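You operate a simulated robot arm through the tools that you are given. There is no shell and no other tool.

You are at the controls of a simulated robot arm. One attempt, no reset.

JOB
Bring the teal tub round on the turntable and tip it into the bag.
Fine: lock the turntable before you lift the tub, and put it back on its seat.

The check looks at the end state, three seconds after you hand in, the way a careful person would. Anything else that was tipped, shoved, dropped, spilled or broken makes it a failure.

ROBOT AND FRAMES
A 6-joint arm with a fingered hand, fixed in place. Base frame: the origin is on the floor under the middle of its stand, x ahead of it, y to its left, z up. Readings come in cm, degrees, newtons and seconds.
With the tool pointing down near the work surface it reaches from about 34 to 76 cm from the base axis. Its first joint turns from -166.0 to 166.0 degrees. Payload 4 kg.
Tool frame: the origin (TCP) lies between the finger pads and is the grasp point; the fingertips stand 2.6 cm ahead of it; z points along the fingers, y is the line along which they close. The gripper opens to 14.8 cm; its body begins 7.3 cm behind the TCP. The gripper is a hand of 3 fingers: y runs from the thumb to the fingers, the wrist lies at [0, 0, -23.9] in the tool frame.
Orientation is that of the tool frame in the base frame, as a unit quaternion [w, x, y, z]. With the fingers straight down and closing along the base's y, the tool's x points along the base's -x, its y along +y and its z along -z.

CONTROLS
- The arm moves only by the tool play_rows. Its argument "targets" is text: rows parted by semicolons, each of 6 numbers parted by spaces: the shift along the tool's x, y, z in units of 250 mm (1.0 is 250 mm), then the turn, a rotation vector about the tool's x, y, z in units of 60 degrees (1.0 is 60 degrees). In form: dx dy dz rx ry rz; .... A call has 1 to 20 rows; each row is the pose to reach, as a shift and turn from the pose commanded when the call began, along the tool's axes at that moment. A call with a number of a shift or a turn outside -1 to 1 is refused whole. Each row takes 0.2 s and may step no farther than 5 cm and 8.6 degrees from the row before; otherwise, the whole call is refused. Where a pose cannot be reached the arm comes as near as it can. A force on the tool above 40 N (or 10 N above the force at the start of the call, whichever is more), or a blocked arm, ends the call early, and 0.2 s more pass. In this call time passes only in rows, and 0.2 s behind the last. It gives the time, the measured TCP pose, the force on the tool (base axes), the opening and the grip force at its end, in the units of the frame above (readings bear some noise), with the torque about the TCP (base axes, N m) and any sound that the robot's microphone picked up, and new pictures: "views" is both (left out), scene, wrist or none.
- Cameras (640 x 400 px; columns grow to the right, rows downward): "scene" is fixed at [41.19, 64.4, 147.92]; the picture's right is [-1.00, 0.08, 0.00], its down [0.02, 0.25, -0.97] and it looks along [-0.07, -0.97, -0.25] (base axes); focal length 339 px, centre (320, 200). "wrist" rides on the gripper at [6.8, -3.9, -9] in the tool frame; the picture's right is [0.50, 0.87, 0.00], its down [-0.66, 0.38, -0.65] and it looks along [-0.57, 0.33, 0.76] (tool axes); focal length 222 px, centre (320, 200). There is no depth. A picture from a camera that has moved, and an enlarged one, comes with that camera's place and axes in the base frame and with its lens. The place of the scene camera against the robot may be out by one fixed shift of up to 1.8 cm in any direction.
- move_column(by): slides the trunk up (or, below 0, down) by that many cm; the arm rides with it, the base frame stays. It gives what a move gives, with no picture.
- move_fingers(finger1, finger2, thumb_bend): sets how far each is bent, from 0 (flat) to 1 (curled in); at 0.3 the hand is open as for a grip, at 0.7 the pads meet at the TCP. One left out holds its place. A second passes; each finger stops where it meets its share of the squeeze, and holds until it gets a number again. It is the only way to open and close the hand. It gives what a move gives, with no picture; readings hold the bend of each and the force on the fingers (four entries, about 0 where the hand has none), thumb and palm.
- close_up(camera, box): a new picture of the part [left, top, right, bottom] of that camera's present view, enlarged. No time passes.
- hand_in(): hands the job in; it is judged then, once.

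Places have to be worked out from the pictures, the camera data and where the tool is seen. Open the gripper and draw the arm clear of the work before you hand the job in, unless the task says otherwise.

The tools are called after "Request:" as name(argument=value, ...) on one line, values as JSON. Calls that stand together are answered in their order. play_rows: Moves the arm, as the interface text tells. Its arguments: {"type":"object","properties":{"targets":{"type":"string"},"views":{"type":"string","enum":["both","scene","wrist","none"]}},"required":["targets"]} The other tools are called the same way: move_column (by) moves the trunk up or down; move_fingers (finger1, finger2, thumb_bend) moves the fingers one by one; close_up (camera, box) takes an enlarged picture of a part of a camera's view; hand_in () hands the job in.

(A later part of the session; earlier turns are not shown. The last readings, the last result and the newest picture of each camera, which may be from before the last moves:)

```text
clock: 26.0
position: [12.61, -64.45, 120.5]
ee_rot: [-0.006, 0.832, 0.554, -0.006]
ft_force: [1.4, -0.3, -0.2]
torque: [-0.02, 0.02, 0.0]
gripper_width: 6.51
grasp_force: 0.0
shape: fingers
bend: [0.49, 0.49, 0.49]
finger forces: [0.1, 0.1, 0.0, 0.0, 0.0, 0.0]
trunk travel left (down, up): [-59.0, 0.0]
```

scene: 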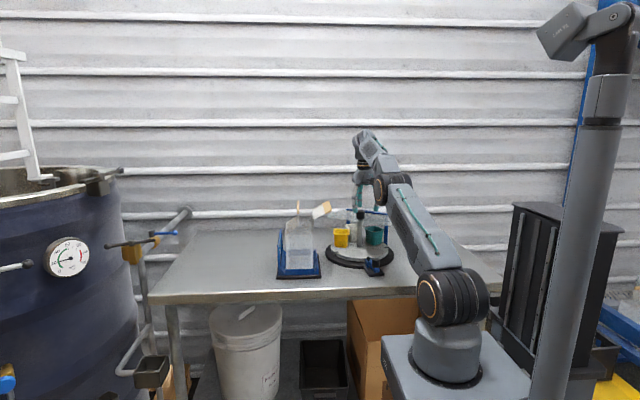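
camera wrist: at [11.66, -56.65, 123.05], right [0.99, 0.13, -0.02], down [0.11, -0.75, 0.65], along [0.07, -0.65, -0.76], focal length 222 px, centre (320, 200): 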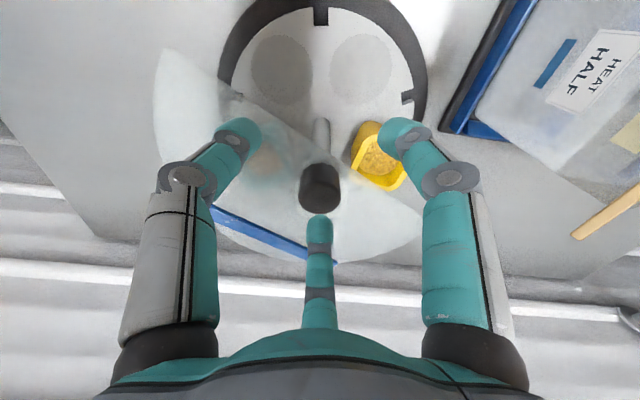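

Now I'll move in over the cap while lowering to about z=114.5.

Request:
play_rows(targets="0 0 0.12 0 0 0; -0.05 0.025 0.2 0 0 0; -0.1 0.05 0.24 0 0 0; -0.146 0.076 0.24 0 0 0", views="wrist")

Request:
close_up(camera="wrist", box=[200, 80, 440, 280])

```text
clock: 27.0
position: [12.88, -66.87, 114.37]
ee_rot: [-0.005, 0.832, 0.554, -0.005]
ft_force: [0.4, -0.4, -0.6]
torque: [-0.03, -0.03, 0.03]
gripper_width: 6.51
grasp_force: 0.1
shape: fingers
bend: [0.49, 0.49, 0.49]
finger forces: [0.0, 0.0, 0.0, 0.0, 0.0, 0.0]
out of reach, approached as far as the arm can: row 3, 4
trunk travel left (down, up): [-59.0, 0.0]
camera wrist: at [11.95, -59.05, 123.41], right [0.99, 0.13, -0.01], down [0.11, -0.75, 0.65], along [0.07, -0.65, -0.76], focal length 222 px, centre (320, 200)
```

wrist: 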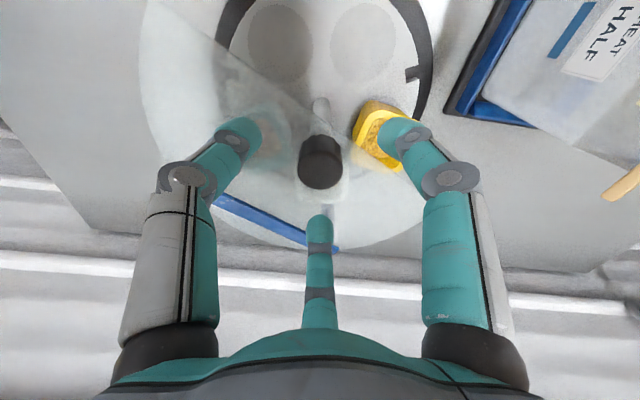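

```text
2.00 times, centred on (320, 180) of wrist
camera zoom: at [11.95, -59.05, 123.41], right [0.99, 0.13, -0.01], down [0.11, -0.75, 0.65], along [0.07, -0.65, -0.76], focal length 444 px, centre (320, 240)
```

zoom: 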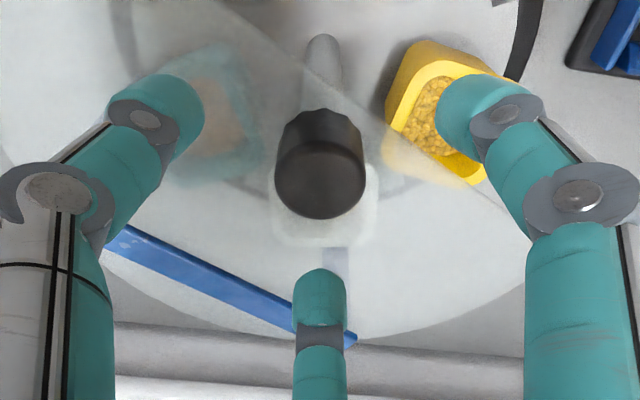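

Reach is a little short here but should be enough lower down. I'll open finger 2 (the far one) more, then come in diagonally over the cap to z≈109.3, which keeps the fingertips above the guard.

Request:
move_fingers(finger2=0.42)

Request:
play_rows(targets="-0.033 0.014 0.09 0 0 0; -0.059 0.025 0.15 0 0 0; -0.063 0.028 0.185 0 0 0; -0.063 0.028 0.203 0 0 0", views="wrist")

Request:
close_up(camera="wrist", box=[200, 80, 440, 280])

Request:
close_up(camera="scene", box=[310, 150, 430, 290])

```text
clock: 28.0
position: [12.83, -66.79, 114.31]
ee_rot: [-0.005, 0.833, 0.553, -0.006]
ft_force: [0.4, 0.1, -0.4]
torque: [0.01, 0.05, -0.03]
gripper_width: 6.5
grasp_force: 0.0
shape: fingers
bend: [0.49, 0.42, 0.49]
finger forces: [0.0, 0.0, 0.0, 0.1, 0.0, 0.0]
trunk travel left (down, up): [-59.0, 0.0]
```

```text
clock: 29.0
position: [12.81, -68.23, 109.2]
ee_rot: [-0.003, 0.832, 0.554, -0.006]
ft_force: [-0.3, 0.6, 0.0]
torque: [-0.01, 0.0, 0.01]
gripper_width: 6.53
grasp_force: 0.0
shape: fingers
bend: [0.49, 0.42, 0.49]
finger forces: [0.1, 0.0, 0.1, 0.0, 0.0, 0.1]
out of reach, approached as far as the arm can: row 2, 3
trunk travel left (down, up): [-59.0, 0.0]
camera wrist: at [11.95, -60.57, 118.26], right [0.99, 0.13, -0.01], down [0.1, -0.75, 0.65], along [0.07, -0.65, -0.76], focal length 222 px, centre (320, 200)
```

wrist: 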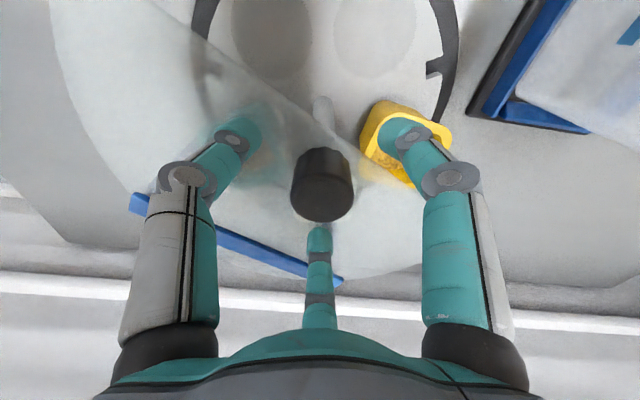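

```text
2.00 times, centred on (320, 180) of wrist
camera zoom: at [11.95, -60.57, 118.26], right [0.99, 0.13, -0.01], down [0.1, -0.75, 0.65], along [0.07, -0.65, -0.76], focal length 444 px, centre (320, 240)
```

zoom: 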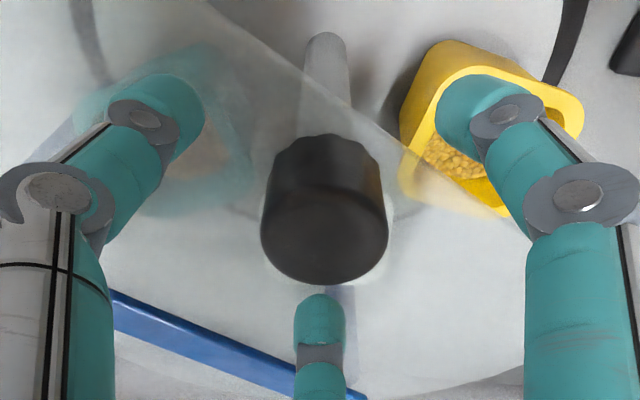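

```text
2.86 times, centred on (370, 220) of scene
camera zoom: at [41.19, 64.4, 147.92], right [-1.0, 0.08, 0.0], down [0.02, 0.25, -0.97], along [-0.07, -0.97, -0.25], focal length 970 px, centre (177, 143)
```

zoom: 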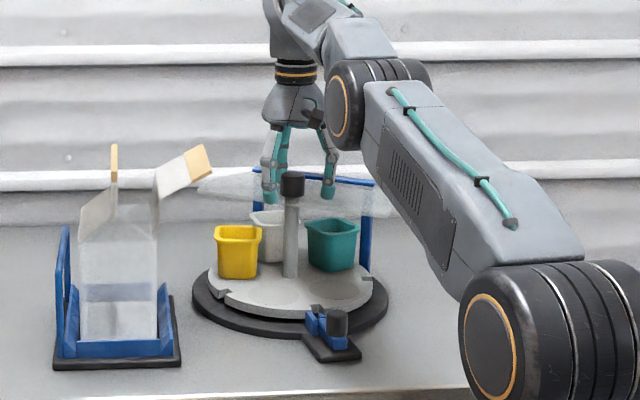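

No contact so far. The cap is about 0.5 cm farther out than the hand's centre, so I'll nudge in and close gently on it.

Request:
play_rows(targets="-0.007 0.006 0 0 0 0; -0.0146 0.0117 0 0 0 0", views="none")

Request:
move_fingers(finger1=0.64, finger2=0.64, thumb_bend=0.64)

Request:
close_up(camera="wrist", box=[200, 80, 440, 280])

```text
clock: 29.6
position: [12.88, -68.4, 109.2]
ee_rot: [-0.003, 0.832, 0.554, -0.006]
ft_force: [0.0, 0.8, 0.2]
torque: [0.01, 0.06, -0.01]
gripper_width: 6.48
grasp_force: 0.1
shape: fingers
bend: [0.49, 0.42, 0.49]
finger forces: [0.0, 0.0, 0.0, 0.0, 0.0, 0.0]
out of reach, approached as far as the arm can: row 1, 2
trunk travel left (down, up): [-59.0, 0.0]
```

```text
clock: 30.6
position: [12.84, -68.36, 109.11]
ee_rot: [-0.004, 0.833, 0.554, -0.006]
ft_force: [0.0, -0.8, -0.1]
torque: [0.01, 0.0, -0.02]
gripper_width: 2.49
grasp_force: 4.7
shape: fingers
bend: [0.61, 0.6, 0.63]
finger forces: [2.7, 3.6, 0.0, 0.0, 2.4, 0.1]
trunk travel left (down, up): [-59.0, 0.0]
```

```text
2.00 times, centred on (320, 180) of wrist
camera zoom: at [11.95, -60.57, 118.27], right [0.99, 0.13, -0.01], down [0.1, -0.75, 0.65], along [0.07, -0.65, -0.76], focal length 444 px, centre (320, 240)
```

zoom: 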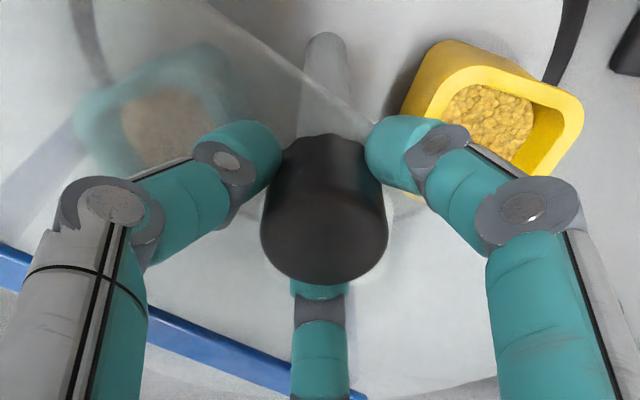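

The cap is gripped with about 3 N on each finger. As a test I'll twist 15° clockwise seen from above, which is +z in the tool frame, and check whether the disc follows.

Request:
play_rows(targets="0 0 0 0 0 0.083; 0 0 0 0 0 0.167; 0 0 0 0 0 0.25", views="both")

Request:
close_up(camera="scene", box=[310, 150, 430, 290])

Request:
close_up(camera="wrist", box=[200, 0, 480, 280])

```text
clock: 31.4
position: [12.92, -68.28, 109.18]
ee_rot: [-0.003, 0.897, 0.441, -0.006]
ft_force: [0.2, 0.5, 0.8]
torque: [0.01, -0.06, 0.1]
gripper_width: 2.29
grasp_force: 4.0
shape: fingers
bend: [0.61, 0.6, 0.63]
finger forces: [2.6, 3.3, 0.0, 0.0, 2.0, 0.0]
trunk travel left (down, up): [-59.0, 0.0]
camera wrist: at [14.03, -60.57, 118.24], right [0.99, -0.13, -0.02], down [-0.09, -0.75, 0.65], along [-0.1, -0.65, -0.76], focal length 222 px, centre (320, 200)
```

scene: 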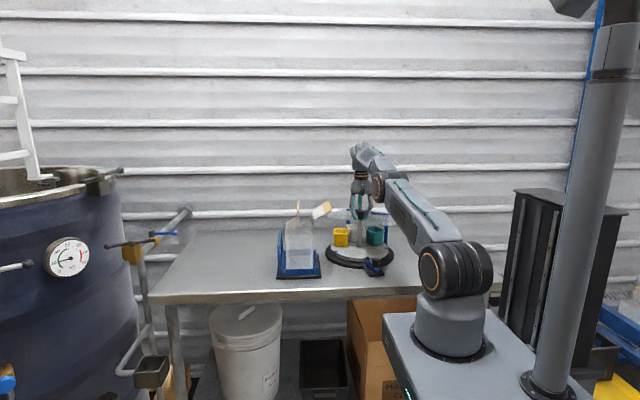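
wrist: 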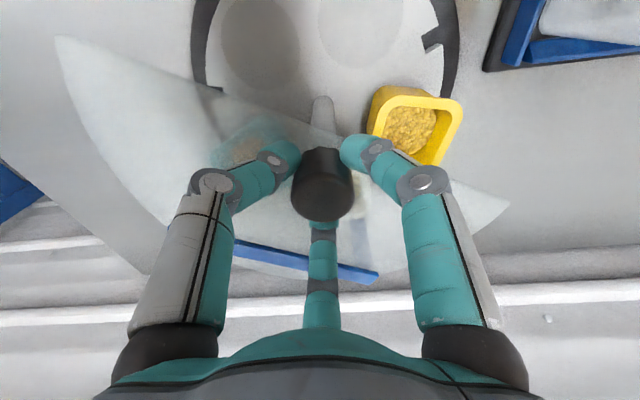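

```text
2.86 times, centred on (370, 220) of scene
camera zoom: at [41.19, 64.4, 147.92], right [-1.0, 0.08, 0.0], down [0.02, 0.25, -0.97], along [-0.07, -0.97, -0.25], focal length 970 px, centre (177, 143)
```

zoom: 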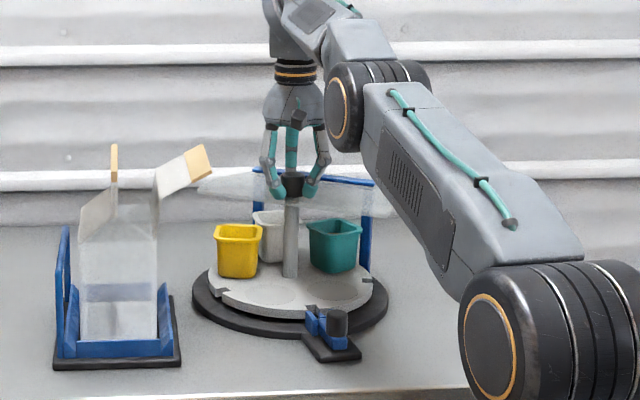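

```text
1.43 times, centred on (340, 140) of wrist
camera zoom: at [14.03, -60.57, 118.24], right [0.99, -0.13, -0.02], down [-0.09, -0.75, 0.65], along [-0.1, -0.65, -0.76], focal length 317 px, centre (291, 286)
```

zoom: 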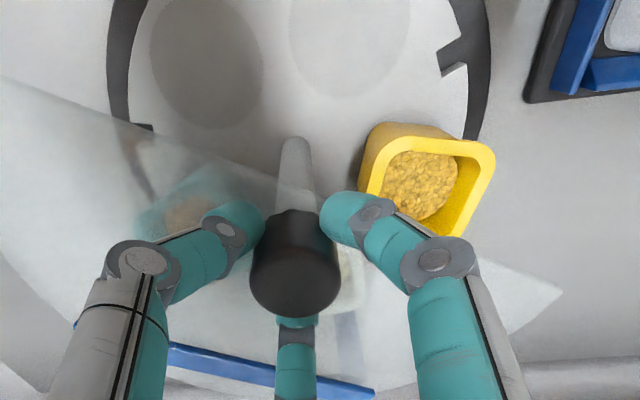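

The disc only followed by about 2–3° while the fingers slipped, since finger force grows with how far they are commanded. The post does drive the disc, so I'll squeeze harder and twist again.

Request:
move_fingers(finger1=0.8, finger2=0.8, thumb_bend=0.8)

Request:
play_rows(targets="0 0 0 0 0 0.083; 0 0 0 0 0 0.167; 0 0 0 0 0 0.25", views="both")

Request:
close_up(camera="scene", box=[310, 150, 430, 290])

```text
clock: 32.4
position: [12.71, -68.33, 109.18]
ee_rot: [-0.003, 0.898, 0.441, -0.007]
ft_force: [-7.3, 7.7, -0.6]
torque: [0.08, 0.06, 0.05]
gripper_width: 2.03
grasp_force: 20.4
shape: fingers
bend: [0.61, 0.6, 0.66]
finger forces: [10.5, 10.2, 0.0, 0.0, 20.5, 0.0]
trunk travel left (down, up): [-59.0, 0.0]
```

```text
clock: 33.2
position: [13.01, -68.17, 109.27]
ee_rot: [-0.003, 0.948, 0.319, -0.007]
ft_force: [-1.8, 7.7, 0.0]
torque: [0.12, -0.01, 0.0]
gripper_width: 2.02
grasp_force: 20.3
shape: fingers
bend: [0.61, 0.6, 0.66]
finger forces: [10.6, 11.0, 0.0, 0.1, 19.7, 0.0]
trunk travel left (down, up): [-59.0, 0.0]
camera wrist: at [16.04, -61.07, 118.23], right [0.92, -0.39, -0.01], down [-0.28, -0.7, 0.66], along [-0.26, -0.6, -0.75], focal length 222 px, centre (320, 200)
```

scene: 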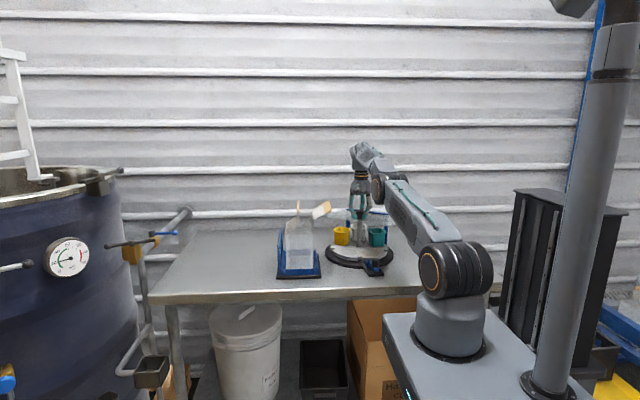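
wrist: 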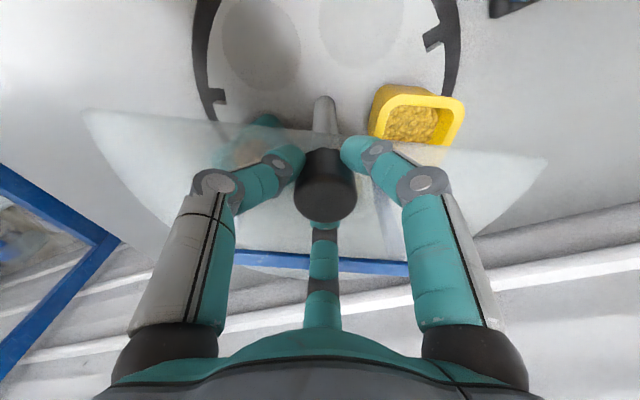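

```text
2.86 times, centred on (370, 220) of scene
camera zoom: at [41.19, 64.4, 147.92], right [-1.0, 0.08, 0.0], down [0.02, 0.25, -0.97], along [-0.07, -0.97, -0.25], focal length 970 px, centre (177, 143)
```

zoom: 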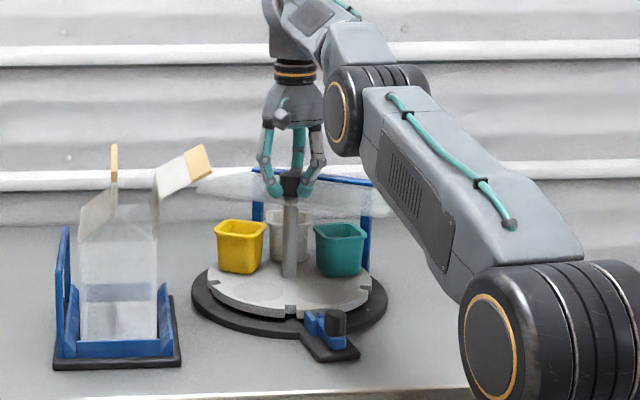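

With a firmer squeeze the disc follows the hand exactly and has now turned about 17.6°. I'll keep twisting clockwise another 59°.

Request:
play_rows(targets="0 0 0 0 0 0.10; 0 0 0 0 0 0.20; 0 0 0 0 0 0.30; 0 0 0 0 0 0.40; 0 0 0 0 0 0.50; 0 0 0 0 0 0.60; 0 0 0 0 0 0.70; 0 0 0 0 0 0.80; 0 0 0 0 0 0.90; 0 0 0 0 0 0.98", views="both")

Request:
close_up(camera="scene", box=[310, 150, 430, 290])

```text
clock: 35.4
position: [13.01, -68.35, 109.19]
ee_rot: [0.001, 0.982, -0.187, -0.008]
ft_force: [11.8, 0.6, 0.0]
torque: [-0.07, -0.26, 0.03]
gripper_width: 2.05
grasp_force: 20.2
shape: fingers
bend: [0.61, 0.6, 0.66]
finger forces: [12.7, 9.4, 0.0, 0.1, 18.0, 0.0]
trunk travel left (down, up): [-59.0, 0.0]
camera wrist: at [20.84, -67.17, 118.12], right [0.15, -0.99, 0.0], down [-0.74, -0.11, 0.67], along [-0.66, -0.1, -0.75], focal length 222 px, centre (320, 200)
```

scene: 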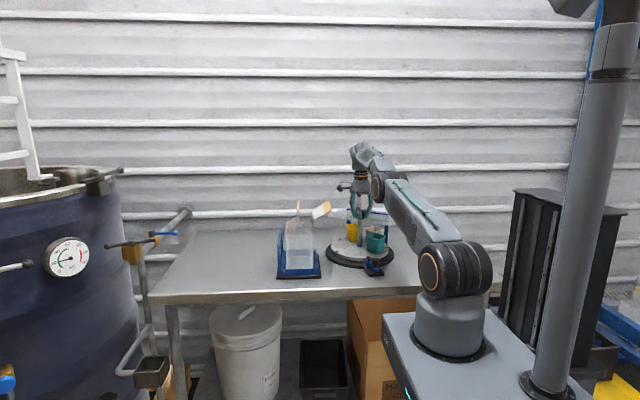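
wrist: 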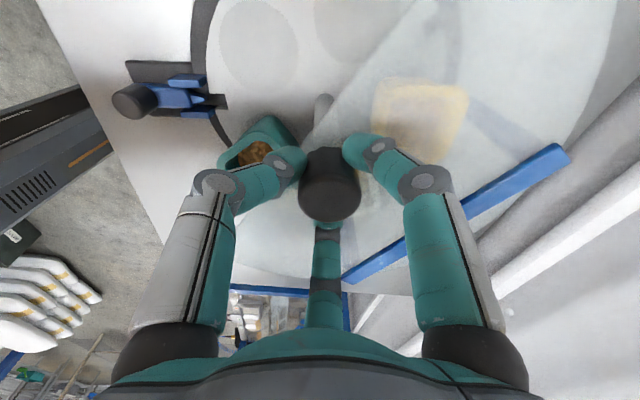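

```text
2.86 times, centred on (370, 220) of scene
camera zoom: at [41.19, 64.4, 147.92], right [-1.0, 0.08, 0.0], down [0.02, 0.25, -0.97], along [-0.07, -0.97, -0.25], focal length 970 px, centre (177, 143)
```

zoom: 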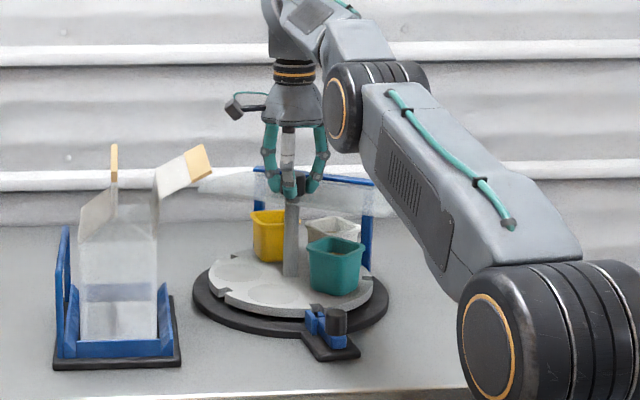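

The teal tub has come round to the near-left seat. I'll check the notch-to-bolt alignment here to calibrate the rotation before continuing to the front seat, opposite the guard.

Request:
close_up(camera="wrist", box=[100, 40, 300, 180])

```text
2.86 times, centred on (200, 110) of wrist
camera zoom: at [20.84, -67.17, 118.12], right [0.15, -0.99, 0.0], down [-0.74, -0.11, 0.67], along [-0.66, -0.1, -0.75], focal length 635 px, centre (663, 457)
```

zoom: 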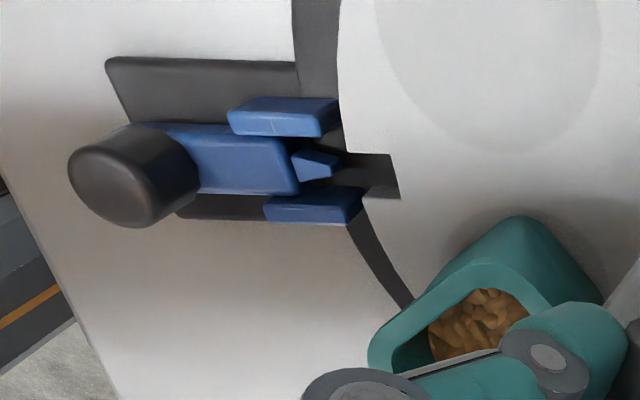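

The notch is about 1.4° short of the bolt here, so the disc has turned roughly 71°. I need about 73° more for the next notch, so I'll turn 59° now and re-measure.

Request:
play_rows(targets="0 0 0 0 0 0.10; 0 0 0 0 0 0.20; 0 0 0 0 0 0.30; 0 0 0 0 0 0.40; 0 0 0 0 0 0.50; 0 0 0 0 0 0.60; 0 0 0 0 0 0.70; 0 0 0 0 0 0.80; 0 0 0 0 0 0.90; 0 0 0 0 0 0.98", views="both")

Request:
close_up(camera="scene", box=[310, 150, 430, 290])

Request:
close_up(camera="wrist", box=[100, 40, 300, 280])

```text
clock: 37.6
position: [12.97, -68.35, 109.15]
ee_rot: [0.004, 0.764, -0.645, -0.007]
ft_force: [8.6, -7.2, -0.4]
torque: [-0.23, -0.18, 0.05]
gripper_width: 2.04
grasp_force: 22.0
shape: fingers
bend: [0.6, 0.61, 0.65]
finger forces: [13.4, 9.6, 0.0, 0.0, 20.2, 0.1]
trunk travel left (down, up): [-59.0, 0.0]
camera wrist: at [18.04, -74.4, 118.12], right [-0.77, -0.64, 0.01], down [-0.47, 0.58, 0.66], along [-0.43, 0.5, -0.75], focal length 222 px, centre (320, 200)
```

scene: 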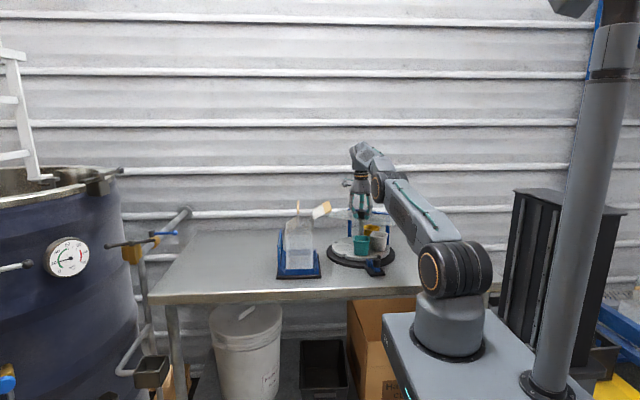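
wrist: 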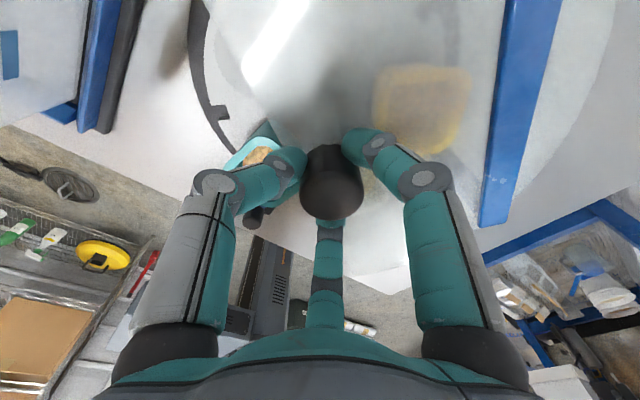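

```text
2.86 times, centred on (370, 220) of scene
camera zoom: at [41.19, 64.4, 147.92], right [-1.0, 0.08, 0.0], down [0.02, 0.25, -0.97], along [-0.07, -0.97, -0.25], focal length 970 px, centre (177, 143)
```

zoom: 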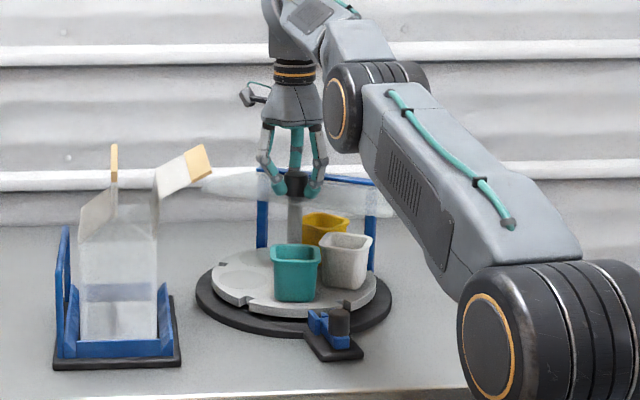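

```text
1.67 times, centred on (200, 160) of wrist
camera zoom: at [18.04, -74.4, 118.12], right [-0.77, -0.64, 0.01], down [-0.47, 0.58, 0.66], along [-0.43, 0.5, -0.75], focal length 370 px, centre (520, 267)
```

zoom: 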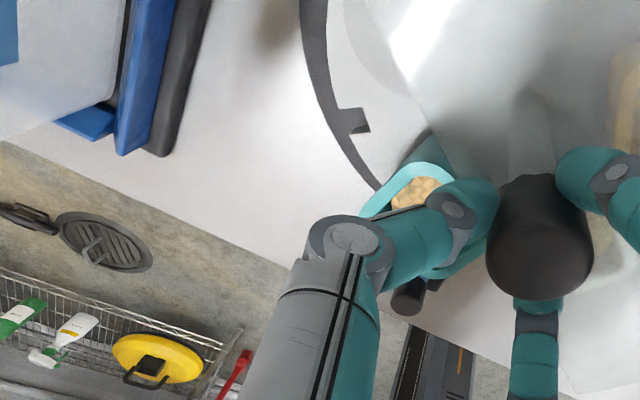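

The teal tub is now at the front, but the turntable base looks slightly shifted in the scene view. I'll take the same scene enlargement as at the start to check.

Request:
close_up(camera="scene", box=[260, 180, 420, 290])

Request:
close_up(camera="scene", box=[320, 195, 400, 280])

```text
3.64 times, centred on (340, 235) of scene
camera zoom: at [41.19, 64.4, 147.92], right [-1.0, 0.08, 0.0], down [0.02, 0.25, -0.97], along [-0.07, -0.97, -0.25], focal length 1234 px, centre (247, 73)
```

zoom: 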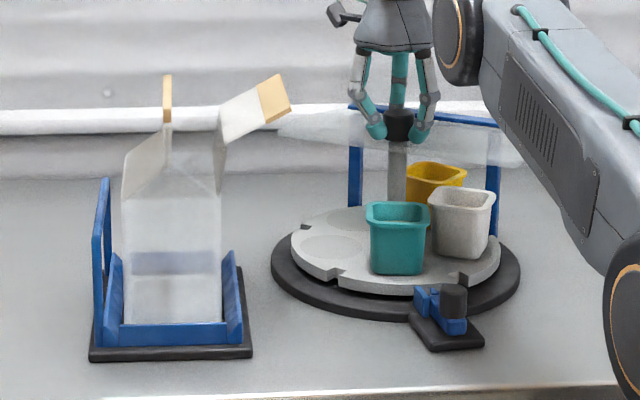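

```text
4.71 times, centred on (360, 238) of scene
camera zoom: at [41.19, 64.4, 147.92], right [-1.0, 0.08, 0.0], down [0.02, 0.25, -0.97], along [-0.07, -0.97, -0.25], focal length 1597 px, centre (132, 24)
```

zoom: 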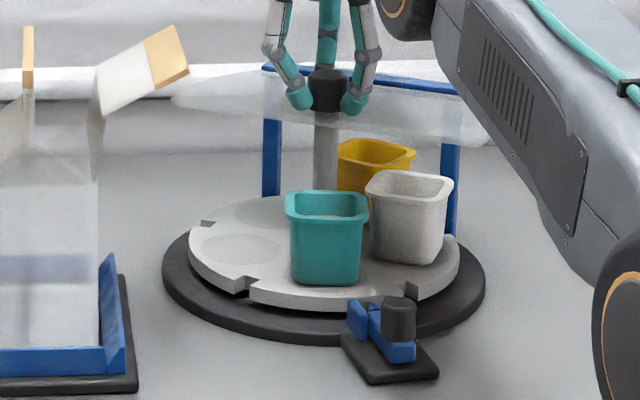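

The base has slid about 0.45 cm toward −x, because the grip was slightly off-centre while I twisted. I'll finish most of the remaining rotation and feed in a small +x correction at the same time to bring it back.

Request:
play_rows(targets="0.0 -0.004 0 0 0 0.055; 0.0 -0.008 0 0 0 0.11; 0.0 -0.012 0 0 0 0.165; 0.0 -0.016 0 0 0 0.22", views="none")

Request:
close_up(camera="scene", box=[260, 180, 420, 290])

Request:
close_up(camera="scene", box=[345, 235, 405, 280])

```text
clock: 38.6
position: [13.14, -68.43, 109.25]
ee_rot: [-0.006, -0.684, 0.729, 0.006]
ft_force: [1.6, -12.5, 0.3]
torque: [-0.34, 0.02, 0.03]
gripper_width: 2.07
grasp_force: 20.9
shape: fingers
bend: [0.59, 0.61, 0.65]
finger forces: [14.2, 11.1, 0.0, 0.1, 17.2, 0.0]
trunk travel left (down, up): [-59.0, 0.0]
```

```text
3.64 times, centred on (340, 235) of scene
camera zoom: at [41.19, 64.4, 147.92], right [-1.0, 0.08, 0.0], down [0.02, 0.25, -0.97], along [-0.07, -0.97, -0.25], focal length 1234 px, centre (247, 73)
```

zoom: 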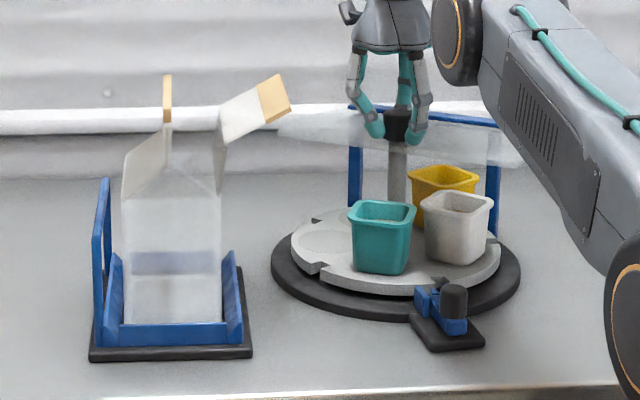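

```text
8.89 times, centred on (375, 258) of scene
camera zoom: at [41.19, 64.4, 147.92], right [-1.0, 0.08, 0.0], down [0.02, 0.25, -0.97], along [-0.07, -0.97, -0.25], focal length 3017 px, centre (-169, -311)
```

zoom: 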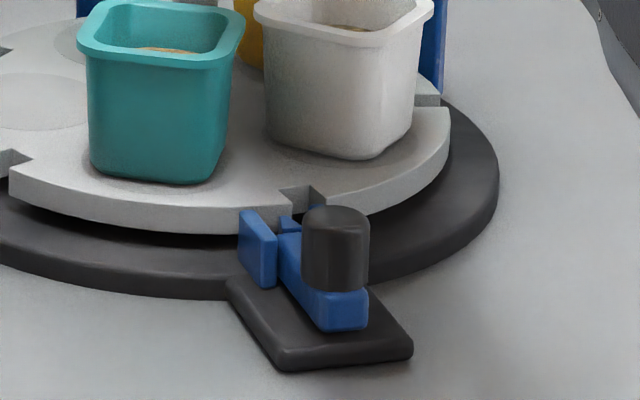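

The notch still looks about 6° short of the bolt line. The thumb is squeezing twice as hard as each finger, and that imbalance is what pushes the base, so I'll ease the thumb first.

Request:
move_fingers(thumb_bend=0.74)

Request:
play_rows(targets="0 -0.005 0 0 0 0.03; 0 -0.01 0 0 0 0.06; 0 -0.015 0 0 0 0.09; 0 -0.02 0 0 0 0.09", views="none")

Request:
close_up(camera="scene", box=[260, 180, 420, 290])

Request:
close_up(camera="scene", box=[345, 235, 405, 280])

```text
clock: 39.6
position: [13.06, -68.4, 109.22]
ee_rot: [-0.005, -0.686, 0.728, 0.006]
ft_force: [-4.6, -13.6, 2.8]
torque: [-0.32, 0.14, 0.03]
gripper_width: 2.16
grasp_force: 18.0
shape: fingers
bend: [0.59, 0.61, 0.67]
finger forces: [14.2, 10.7, 0.0, 0.0, 10.8, 0.1]
trunk travel left (down, up): [-59.0, 0.0]
```

```text
clock: 40.6
position: [13.63, -68.32, 109.14]
ee_rot: [-0.005, -0.649, 0.761, 0.003]
ft_force: [-10.3, -9.0, 3.2]
torque: [-0.27, 0.33, 0.06]
gripper_width: 2.13
grasp_force: 17.2
shape: fingers
bend: [0.59, 0.61, 0.68]
finger forces: [14.5, 11.1, 0.0, 0.1, 8.8, 0.0]
trunk travel left (down, up): [-59.0, 0.0]
```

```text
3.64 times, centred on (340, 235) of scene
camera zoom: at [41.19, 64.4, 147.92], right [-1.0, 0.08, 0.0], down [0.02, 0.25, -0.97], along [-0.07, -0.97, -0.25], focal length 1234 px, centre (247, 73)
```

zoom: 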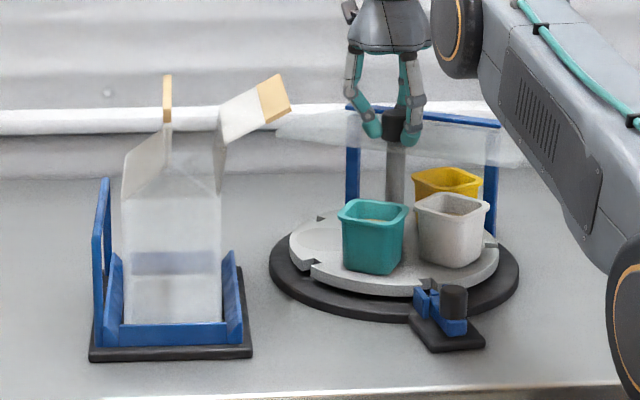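

```text
8.89 times, centred on (375, 258) of scene
camera zoom: at [41.19, 64.4, 147.92], right [-1.0, 0.08, 0.0], down [0.02, 0.25, -0.97], along [-0.07, -0.97, -0.25], focal length 3017 px, centre (-169, -311)
```

zoom: 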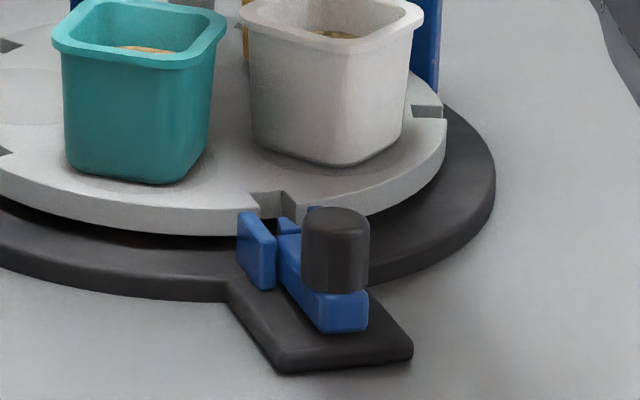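

The notch is now lined up with the bolt line and the base has moved back partway. I'll release the cap, rise clear of it, then pull back to look with the wrist camera.

Request:
move_fingers(finger1=0.48, finger2=0.48, thumb_bend=0.48)

Request:
play_rows(targets="0 0 -0.06 0 0 0; 0 0 -0.115 0 0 0; -0.06 0.01 -0.2 0 0 0; -0.2 0.032 -0.3 0 0 0; -0.34 0.055 -0.4 0 0 0; -0.5 0.08 -0.44 0 0 0; -0.65 0.104 -0.48 0 0 0", views="both")

Request:
close_up(camera="scene", box=[260, 180, 420, 290])

Request:
close_up(camera="scene", box=[345, 235, 405, 280])

```text
clock: 41.6
position: [13.84, -68.15, 109.26]
ee_rot: [-0.005, -0.65, 0.76, 0.004]
ft_force: [2.2, 3.1, 0.6]
torque: [0.07, 0.02, 0.16]
gripper_width: 6.82
grasp_force: 2.2
shape: fingers
bend: [0.49, 0.48, 0.48]
finger forces: [0.7, 0.0, 0.0, 0.0, 2.9, 0.1]
trunk travel left (down, up): [-59.0, 0.0]
```

```text
clock: 43.2
position: [13.95, -51.61, 121.32]
ee_rot: [-0.005, -0.65, 0.76, 0.005]
ft_force: [0.1, 0.4, 0.4]
torque: [-0.01, -0.01, 0.03]
gripper_width: 6.86
grasp_force: 0.1
shape: fingers
bend: [0.48, 0.48, 0.48]
finger forces: [0.1, 0.0, 0.0, 0.0, 0.1, 0.0]
out of reach, approached as far as the arm can: row 1, 2
trunk travel left (down, up): [-59.0, 0.0]
camera wrist: at [16.83, -58.98, 130.32], right [-0.93, -0.36, 0.01], down [-0.26, 0.71, 0.66], along [-0.25, 0.61, -0.75], focal length 222 px, centre (320, 200)
```

scene: 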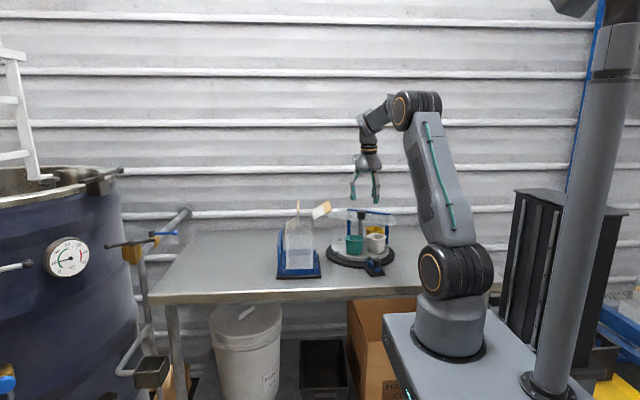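
wrist: 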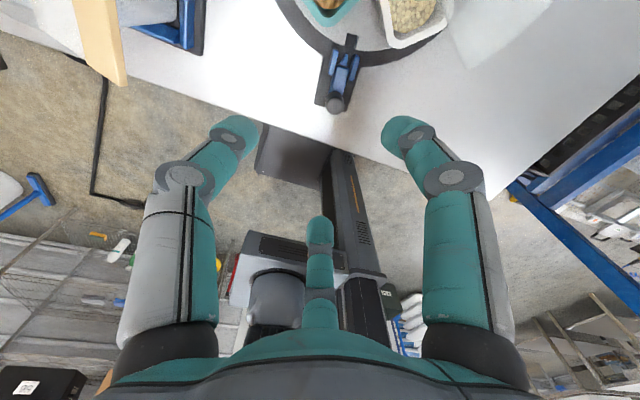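

```text
3.64 times, centred on (340, 235) of scene
camera zoom: at [41.19, 64.4, 147.92], right [-1.0, 0.08, 0.0], down [0.02, 0.25, -0.97], along [-0.07, -0.97, -0.25], focal length 1234 px, centre (247, 73)
```

zoom: 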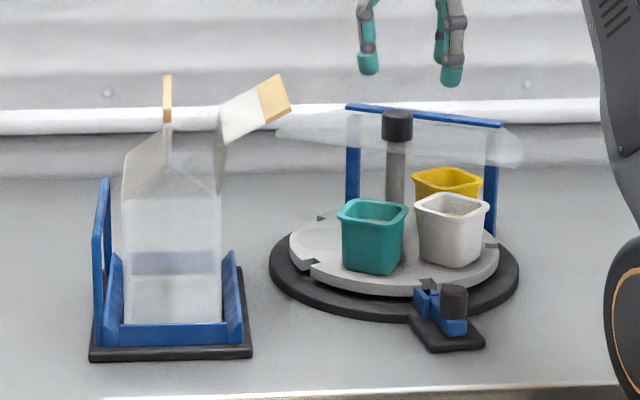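

```text
8.89 times, centred on (375, 258) of scene
camera zoom: at [41.19, 64.4, 147.92], right [-1.0, 0.08, 0.0], down [0.02, 0.25, -0.97], along [-0.07, -0.97, -0.25], focal length 3017 px, centre (-169, -311)
```

zoom: 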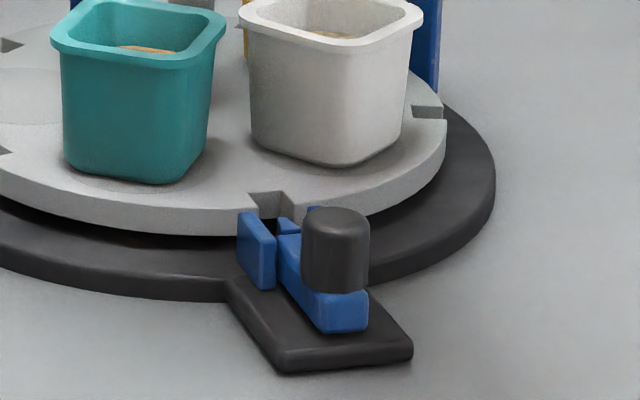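

The cap is released and the arm is clear. I'll check the bolt against the notch from above.

Request:
close_up(camera="wrist", box=[290, 0, 460, 120])

```text
3.33 times, centred on (375, 60) of wrist
camera zoom: at [16.83, -58.98, 130.32], right [-0.93, -0.36, 0.01], down [-0.26, 0.71, 0.66], along [-0.25, 0.61, -0.75], focal length 740 px, centre (137, 667)
```

zoom: 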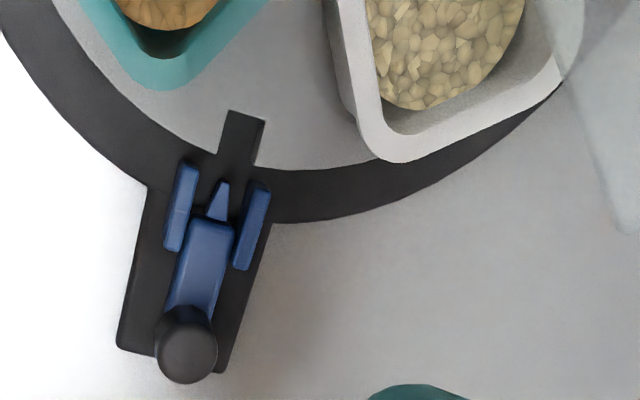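

The bolt line is only about 0.5 cm off the notch centre, and the tapered tip falls inside the notch mouth, so sliding it in should centre the disc. I'll turn the hand so finger 1 is on the inner side and position over the knob at about (10.1, −49.4).

Request:
play_rows(targets="-0.01 0.028 0.062 0 0 -0.13; -0.021 0.055 0.124 0 0 -0.26; -0.031 0.083 0.186 0 0 -0.39; -0.042 0.11 0.248 0 0 -0.52; -0.052 0.138 0.31 0 0 -0.65; -0.063 0.166 0.372 0 0 -0.778", views="wrist")

Request:
move_fingers(finger1=0.55, finger2=0.55, thumb_bend=0.55)

Request:
close_up(camera="wrist", box=[200, 0, 440, 200])

```text
clock: 44.6
position: [9.93, -49.52, 111.92]
ee_rot: [0.001, 0.898, -0.439, -0.007]
ft_force: [-0.1, -1.3, 0.0]
torque: [0.0, -0.01, 0.01]
gripper_width: 6.87
grasp_force: 0.0
shape: fingers
bend: [0.48, 0.48, 0.48]
finger forces: [0.0, 0.0, 0.1, 0.1, 0.0, 0.0]
trunk travel left (down, up): [-59.0, 0.0]
camera wrist: at [17.19, -52.52, 120.94], right [-0.38, -0.93, 0.0], down [-0.69, 0.28, 0.67], along [-0.62, 0.25, -0.75], focal length 222 px, centre (320, 200)
```

wrist: 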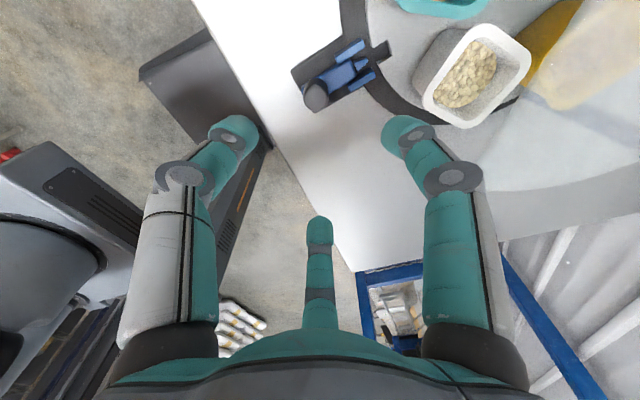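

```text
clock: 45.6
position: [9.95, -49.55, 112.07]
ee_rot: [0.003, 0.897, -0.441, -0.007]
ft_force: [-0.2, 1.2, 0.2]
torque: [0.06, 0.0, -0.01]
gripper_width: 4.63
grasp_force: 0.1
shape: fingers
bend: [0.55, 0.55, 0.55]
finger forces: [0.1, 0.1, 0.0, 0.0, 0.0, 0.0]
trunk travel left (down, up): [-59.0, 0.0]
```

```text
2.00 times, centred on (320, 100) of wrist
camera zoom: at [17.21, -52.54, 120.96], right [-0.38, -0.93, 0.0], down [-0.69, 0.28, 0.66], along [-0.62, 0.25, -0.75], focal length 444 px, centre (320, 400)
```

zoom: 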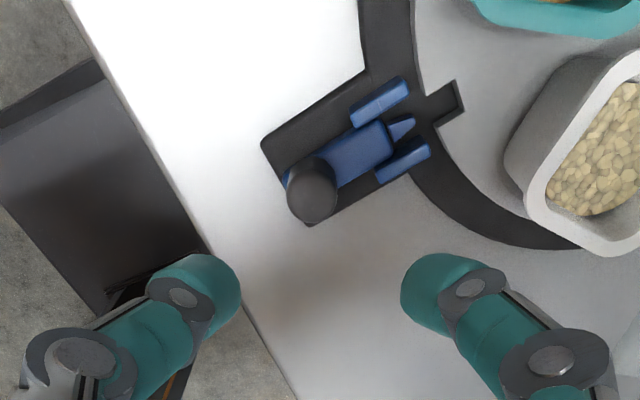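

The knob reads at (10.3, −49.4). I'll descend onto it with a small centring shift to z≈97.

Request:
play_rows(targets="0.004 -0.015 0.15 0 0 0; 0.004 -0.015 0.3 0 0 0; 0.004 -0.015 0.42 0 0 0; 0.004 -0.015 0.5 0 0 0; 0.004 -0.015 0.56 0 0 0; 0.004 -0.015 0.602 0 0 0", views="wrist")

Request:
close_up(camera="wrist", box=[200, 40, 440, 240])

```text
clock: 47.0
position: [10.08, -49.32, 97.01]
ee_rot: [0.003, 0.898, -0.441, -0.007]
ft_force: [0.0, 0.0, -0.2]
torque: [-0.02, 0.0, -0.01]
gripper_width: 4.6
grasp_force: 0.0
shape: fingers
bend: [0.55, 0.55, 0.55]
finger forces: [0.0, 0.0, 0.0, 0.1, 0.0, 0.0]
trunk travel left (down, up): [-59.0, 0.0]
camera wrist: at [17.37, -52.38, 105.93], right [-0.38, -0.93, 0.0], down [-0.69, 0.28, 0.67], along [-0.62, 0.25, -0.75], focal length 222 px, centre (320, 200)
```

wrist: 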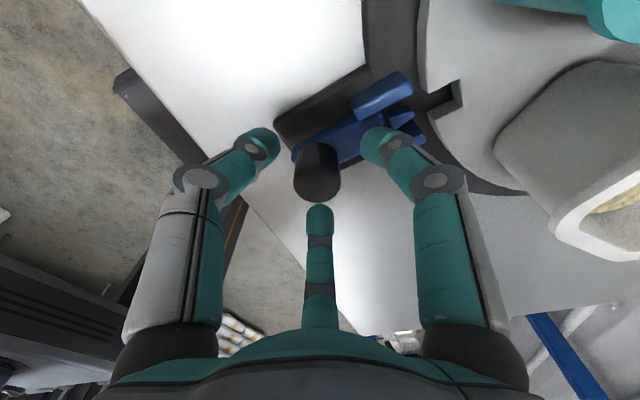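

```text
2.00 times, centred on (320, 140) of wrist
camera zoom: at [17.37, -52.38, 105.93], right [-0.38, -0.93, 0.0], down [-0.69, 0.28, 0.67], along [-0.62, 0.25, -0.75], focal length 444 px, centre (320, 320)
```

zoom: 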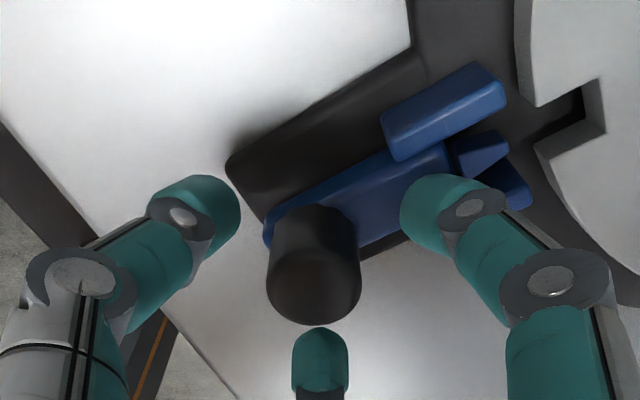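

The knob sits between the fingers without contact. Closing on it now.

Request:
move_fingers(finger1=0.67, finger2=0.67, thumb_bend=0.67)

Request:
close_up(camera="wrist", box=[200, 40, 440, 240])

```text
clock: 48.0
position: [10.03, -49.31, 96.97]
ee_rot: [0.002, 0.898, -0.44, -0.007]
ft_force: [2.8, 1.9, -0.8]
torque: [0.06, -0.08, 0.02]
gripper_width: 2.03
grasp_force: 5.5
shape: fingers
bend: [0.63, 0.64, 0.64]
finger forces: [2.8, 2.7, 0.0, 0.0, 5.5, 0.1]
trunk travel left (down, up): [-59.0, 0.0]
```

```text
2.00 times, centred on (320, 140) of wrist
camera zoom: at [17.4, -52.36, 105.95], right [-0.38, -0.93, 0.0], down [-0.69, 0.28, 0.67], along [-0.62, 0.25, -0.75], focal length 444 px, centre (320, 320)
```

zoom: 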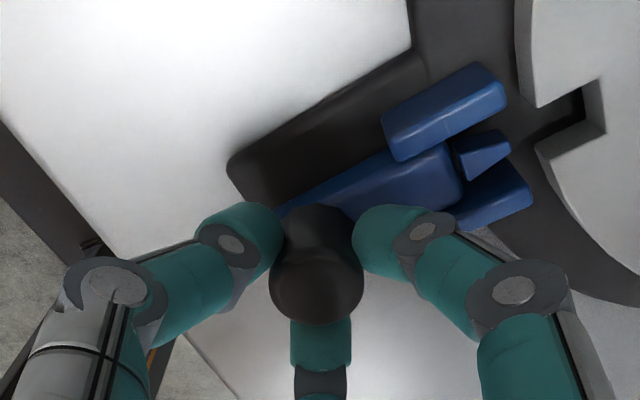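

Gripped. I'll slide the bolt inward 1.5 cm first and look.

Request:
play_rows(targets="0.0173 0.01 0 0 0 0; 0.0346 0.02 0 0 0 0; 0.052 0.03 0 0 0 0", views="wrist")

Request:
close_up(camera="wrist", box=[200, 40, 440, 240])

```text
clock: 48.8
position: [10.23, -50.86, 97.0]
ee_rot: [0.003, 0.898, -0.44, -0.008]
ft_force: [3.1, 0.5, 0.9]
torque: [0.01, -0.09, 0.0]
gripper_width: 2.04
grasp_force: 6.5
shape: fingers
bend: [0.63, 0.64, 0.64]
finger forces: [3.6, 2.6, 0.1, 0.1, 5.9, 0.0]
trunk travel left (down, up): [-59.0, 0.0]
camera wrist: at [17.57, -53.87, 105.93], right [-0.38, -0.93, 0.0], down [-0.69, 0.28, 0.66], along [-0.62, 0.25, -0.75], focal length 222 px, centre (320, 200)
```

wrist: 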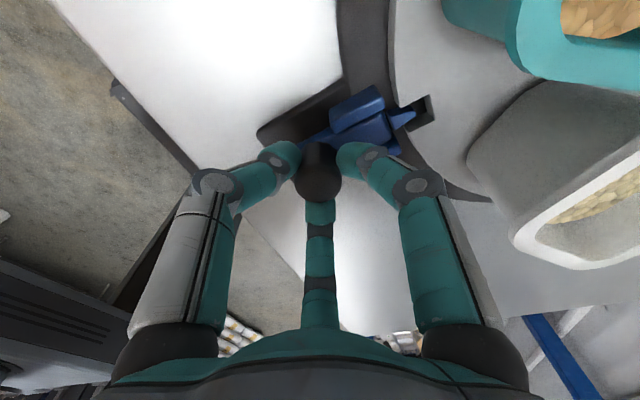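

```text
2.00 times, centred on (320, 140) of wrist
camera zoom: at [17.57, -53.87, 105.93], right [-0.38, -0.93, 0.0], down [-0.69, 0.28, 0.66], along [-0.62, 0.25, -0.75], focal length 444 px, centre (320, 320)
```

zoom: 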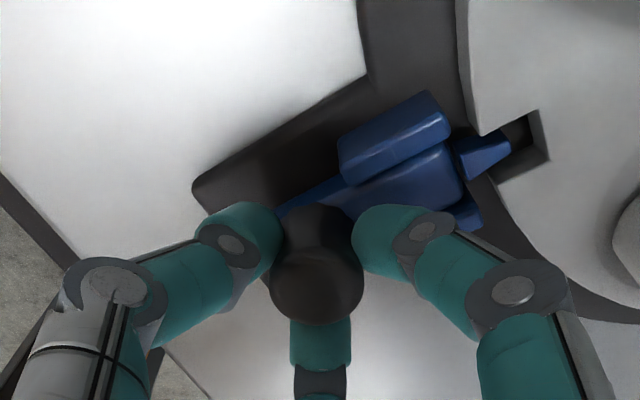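

The tip is entering the notch with little force. Continuing in another 1.1 cm.

Request:
play_rows(targets="0.0139 0.008 0 0 0 0; 0.0277 0.016 0 0 0 0; 0.038 0.022 0 0 0 0", views="wrist")

Request:
close_up(camera="wrist", box=[200, 40, 440, 240])

```text
clock: 49.6
position: [10.29, -51.81, 97.0]
ee_rot: [0.001, 0.898, -0.44, -0.008]
ft_force: [0.3, 11.1, 2.0]
torque: [0.29, 0.02, 0.09]
gripper_width: 1.92
grasp_force: 6.0
shape: fingers
bend: [0.65, 0.63, 0.63]
finger forces: [1.5, 3.9, 0.0, 0.1, 7.8, 0.0]
trunk travel left (down, up): [-59.0, 0.0]
camera wrist: at [17.68, -54.82, 105.9], right [-0.38, -0.93, 0.0], down [-0.69, 0.28, 0.67], along [-0.62, 0.25, -0.75], focal length 222 px, centre (320, 200)
```

wrist: 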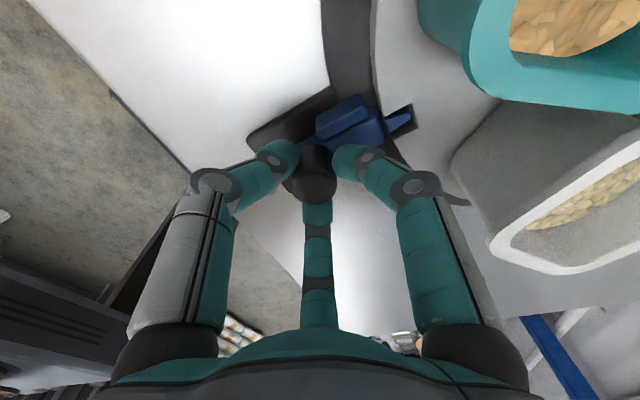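

```text
2.00 times, centred on (320, 140) of wrist
camera zoom: at [17.68, -54.82, 105.9], right [-0.38, -0.93, 0.0], down [-0.69, 0.28, 0.67], along [-0.62, 0.25, -0.75], focal length 444 px, centre (320, 320)
```

zoom: 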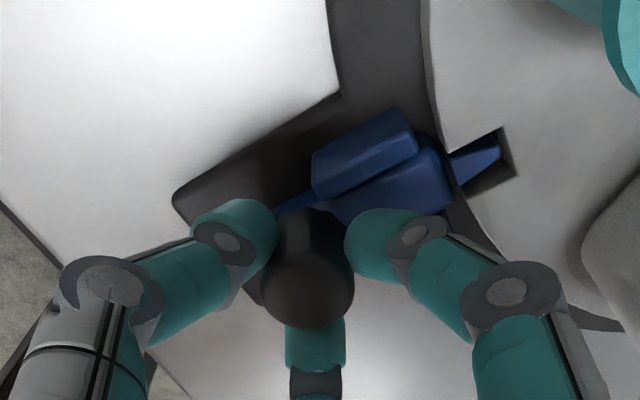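

The bolt is nearly at the inner end of the notch and force is rising. A final small push will show whether it is fully home.

Request:
play_rows(targets="0.007 0.004 0 0 0 0; 0.0104 0.006 0 0 0 0", views="wrist")

Request:
close_up(camera="wrist", box=[280, 60, 440, 200])

Request:
close_up(camera="scene", box=[260, 180, 420, 290])

```text
clock: 50.2
position: [10.45, -52.2, 97.09]
ee_rot: [0.002, 0.898, -0.44, -0.007]
ft_force: [0.7, 11.8, 1.2]
torque: [0.3, -0.02, 0.01]
gripper_width: 1.79
grasp_force: 6.0
shape: fingers
bend: [0.66, 0.62, 0.63]
finger forces: [0.2, 4.4, 0.0, 0.0, 7.2, 0.1]
trunk travel left (down, up): [-59.0, 0.0]
camera wrist: at [17.76, -55.16, 105.88], right [-0.38, -0.93, 0.0], down [-0.69, 0.28, 0.67], along [-0.62, 0.25, -0.75], focal length 222 px, centre (320, 200)
```

wrist: 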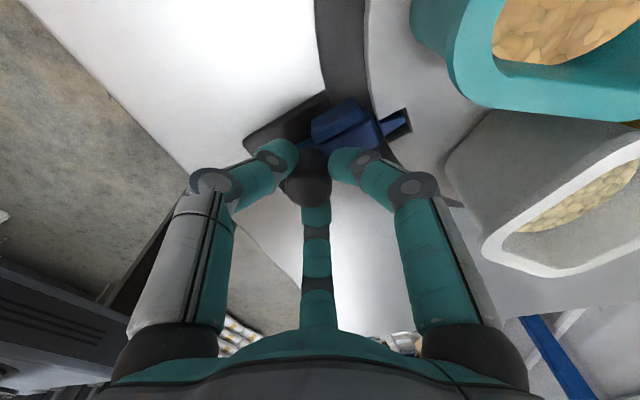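

```text
2.86 times, centred on (360, 130) of wrist
camera zoom: at [17.76, -55.16, 105.88], right [-0.38, -0.93, 0.0], down [-0.69, 0.28, 0.67], along [-0.62, 0.25, -0.75], focal length 635 px, centre (206, 400)
```

zoom: 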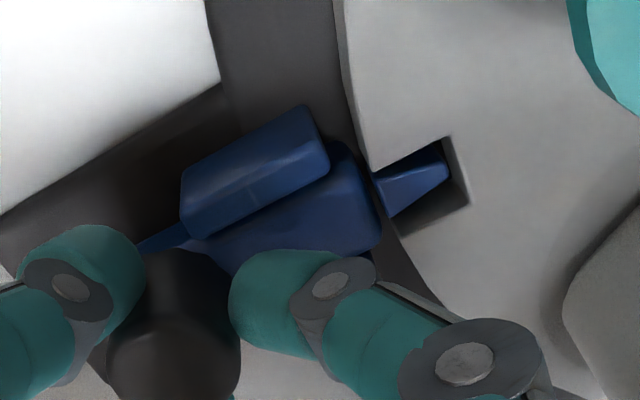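

```text
3.64 times, centred on (340, 235) of scene
camera zoom: at [41.19, 64.4, 147.92], right [-1.0, 0.08, 0.0], down [0.02, 0.25, -0.97], along [-0.07, -0.97, -0.25], focal length 1234 px, centre (247, 73)
```

zoom: 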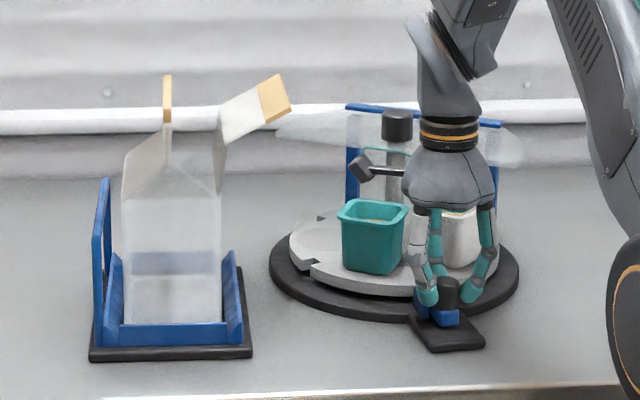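

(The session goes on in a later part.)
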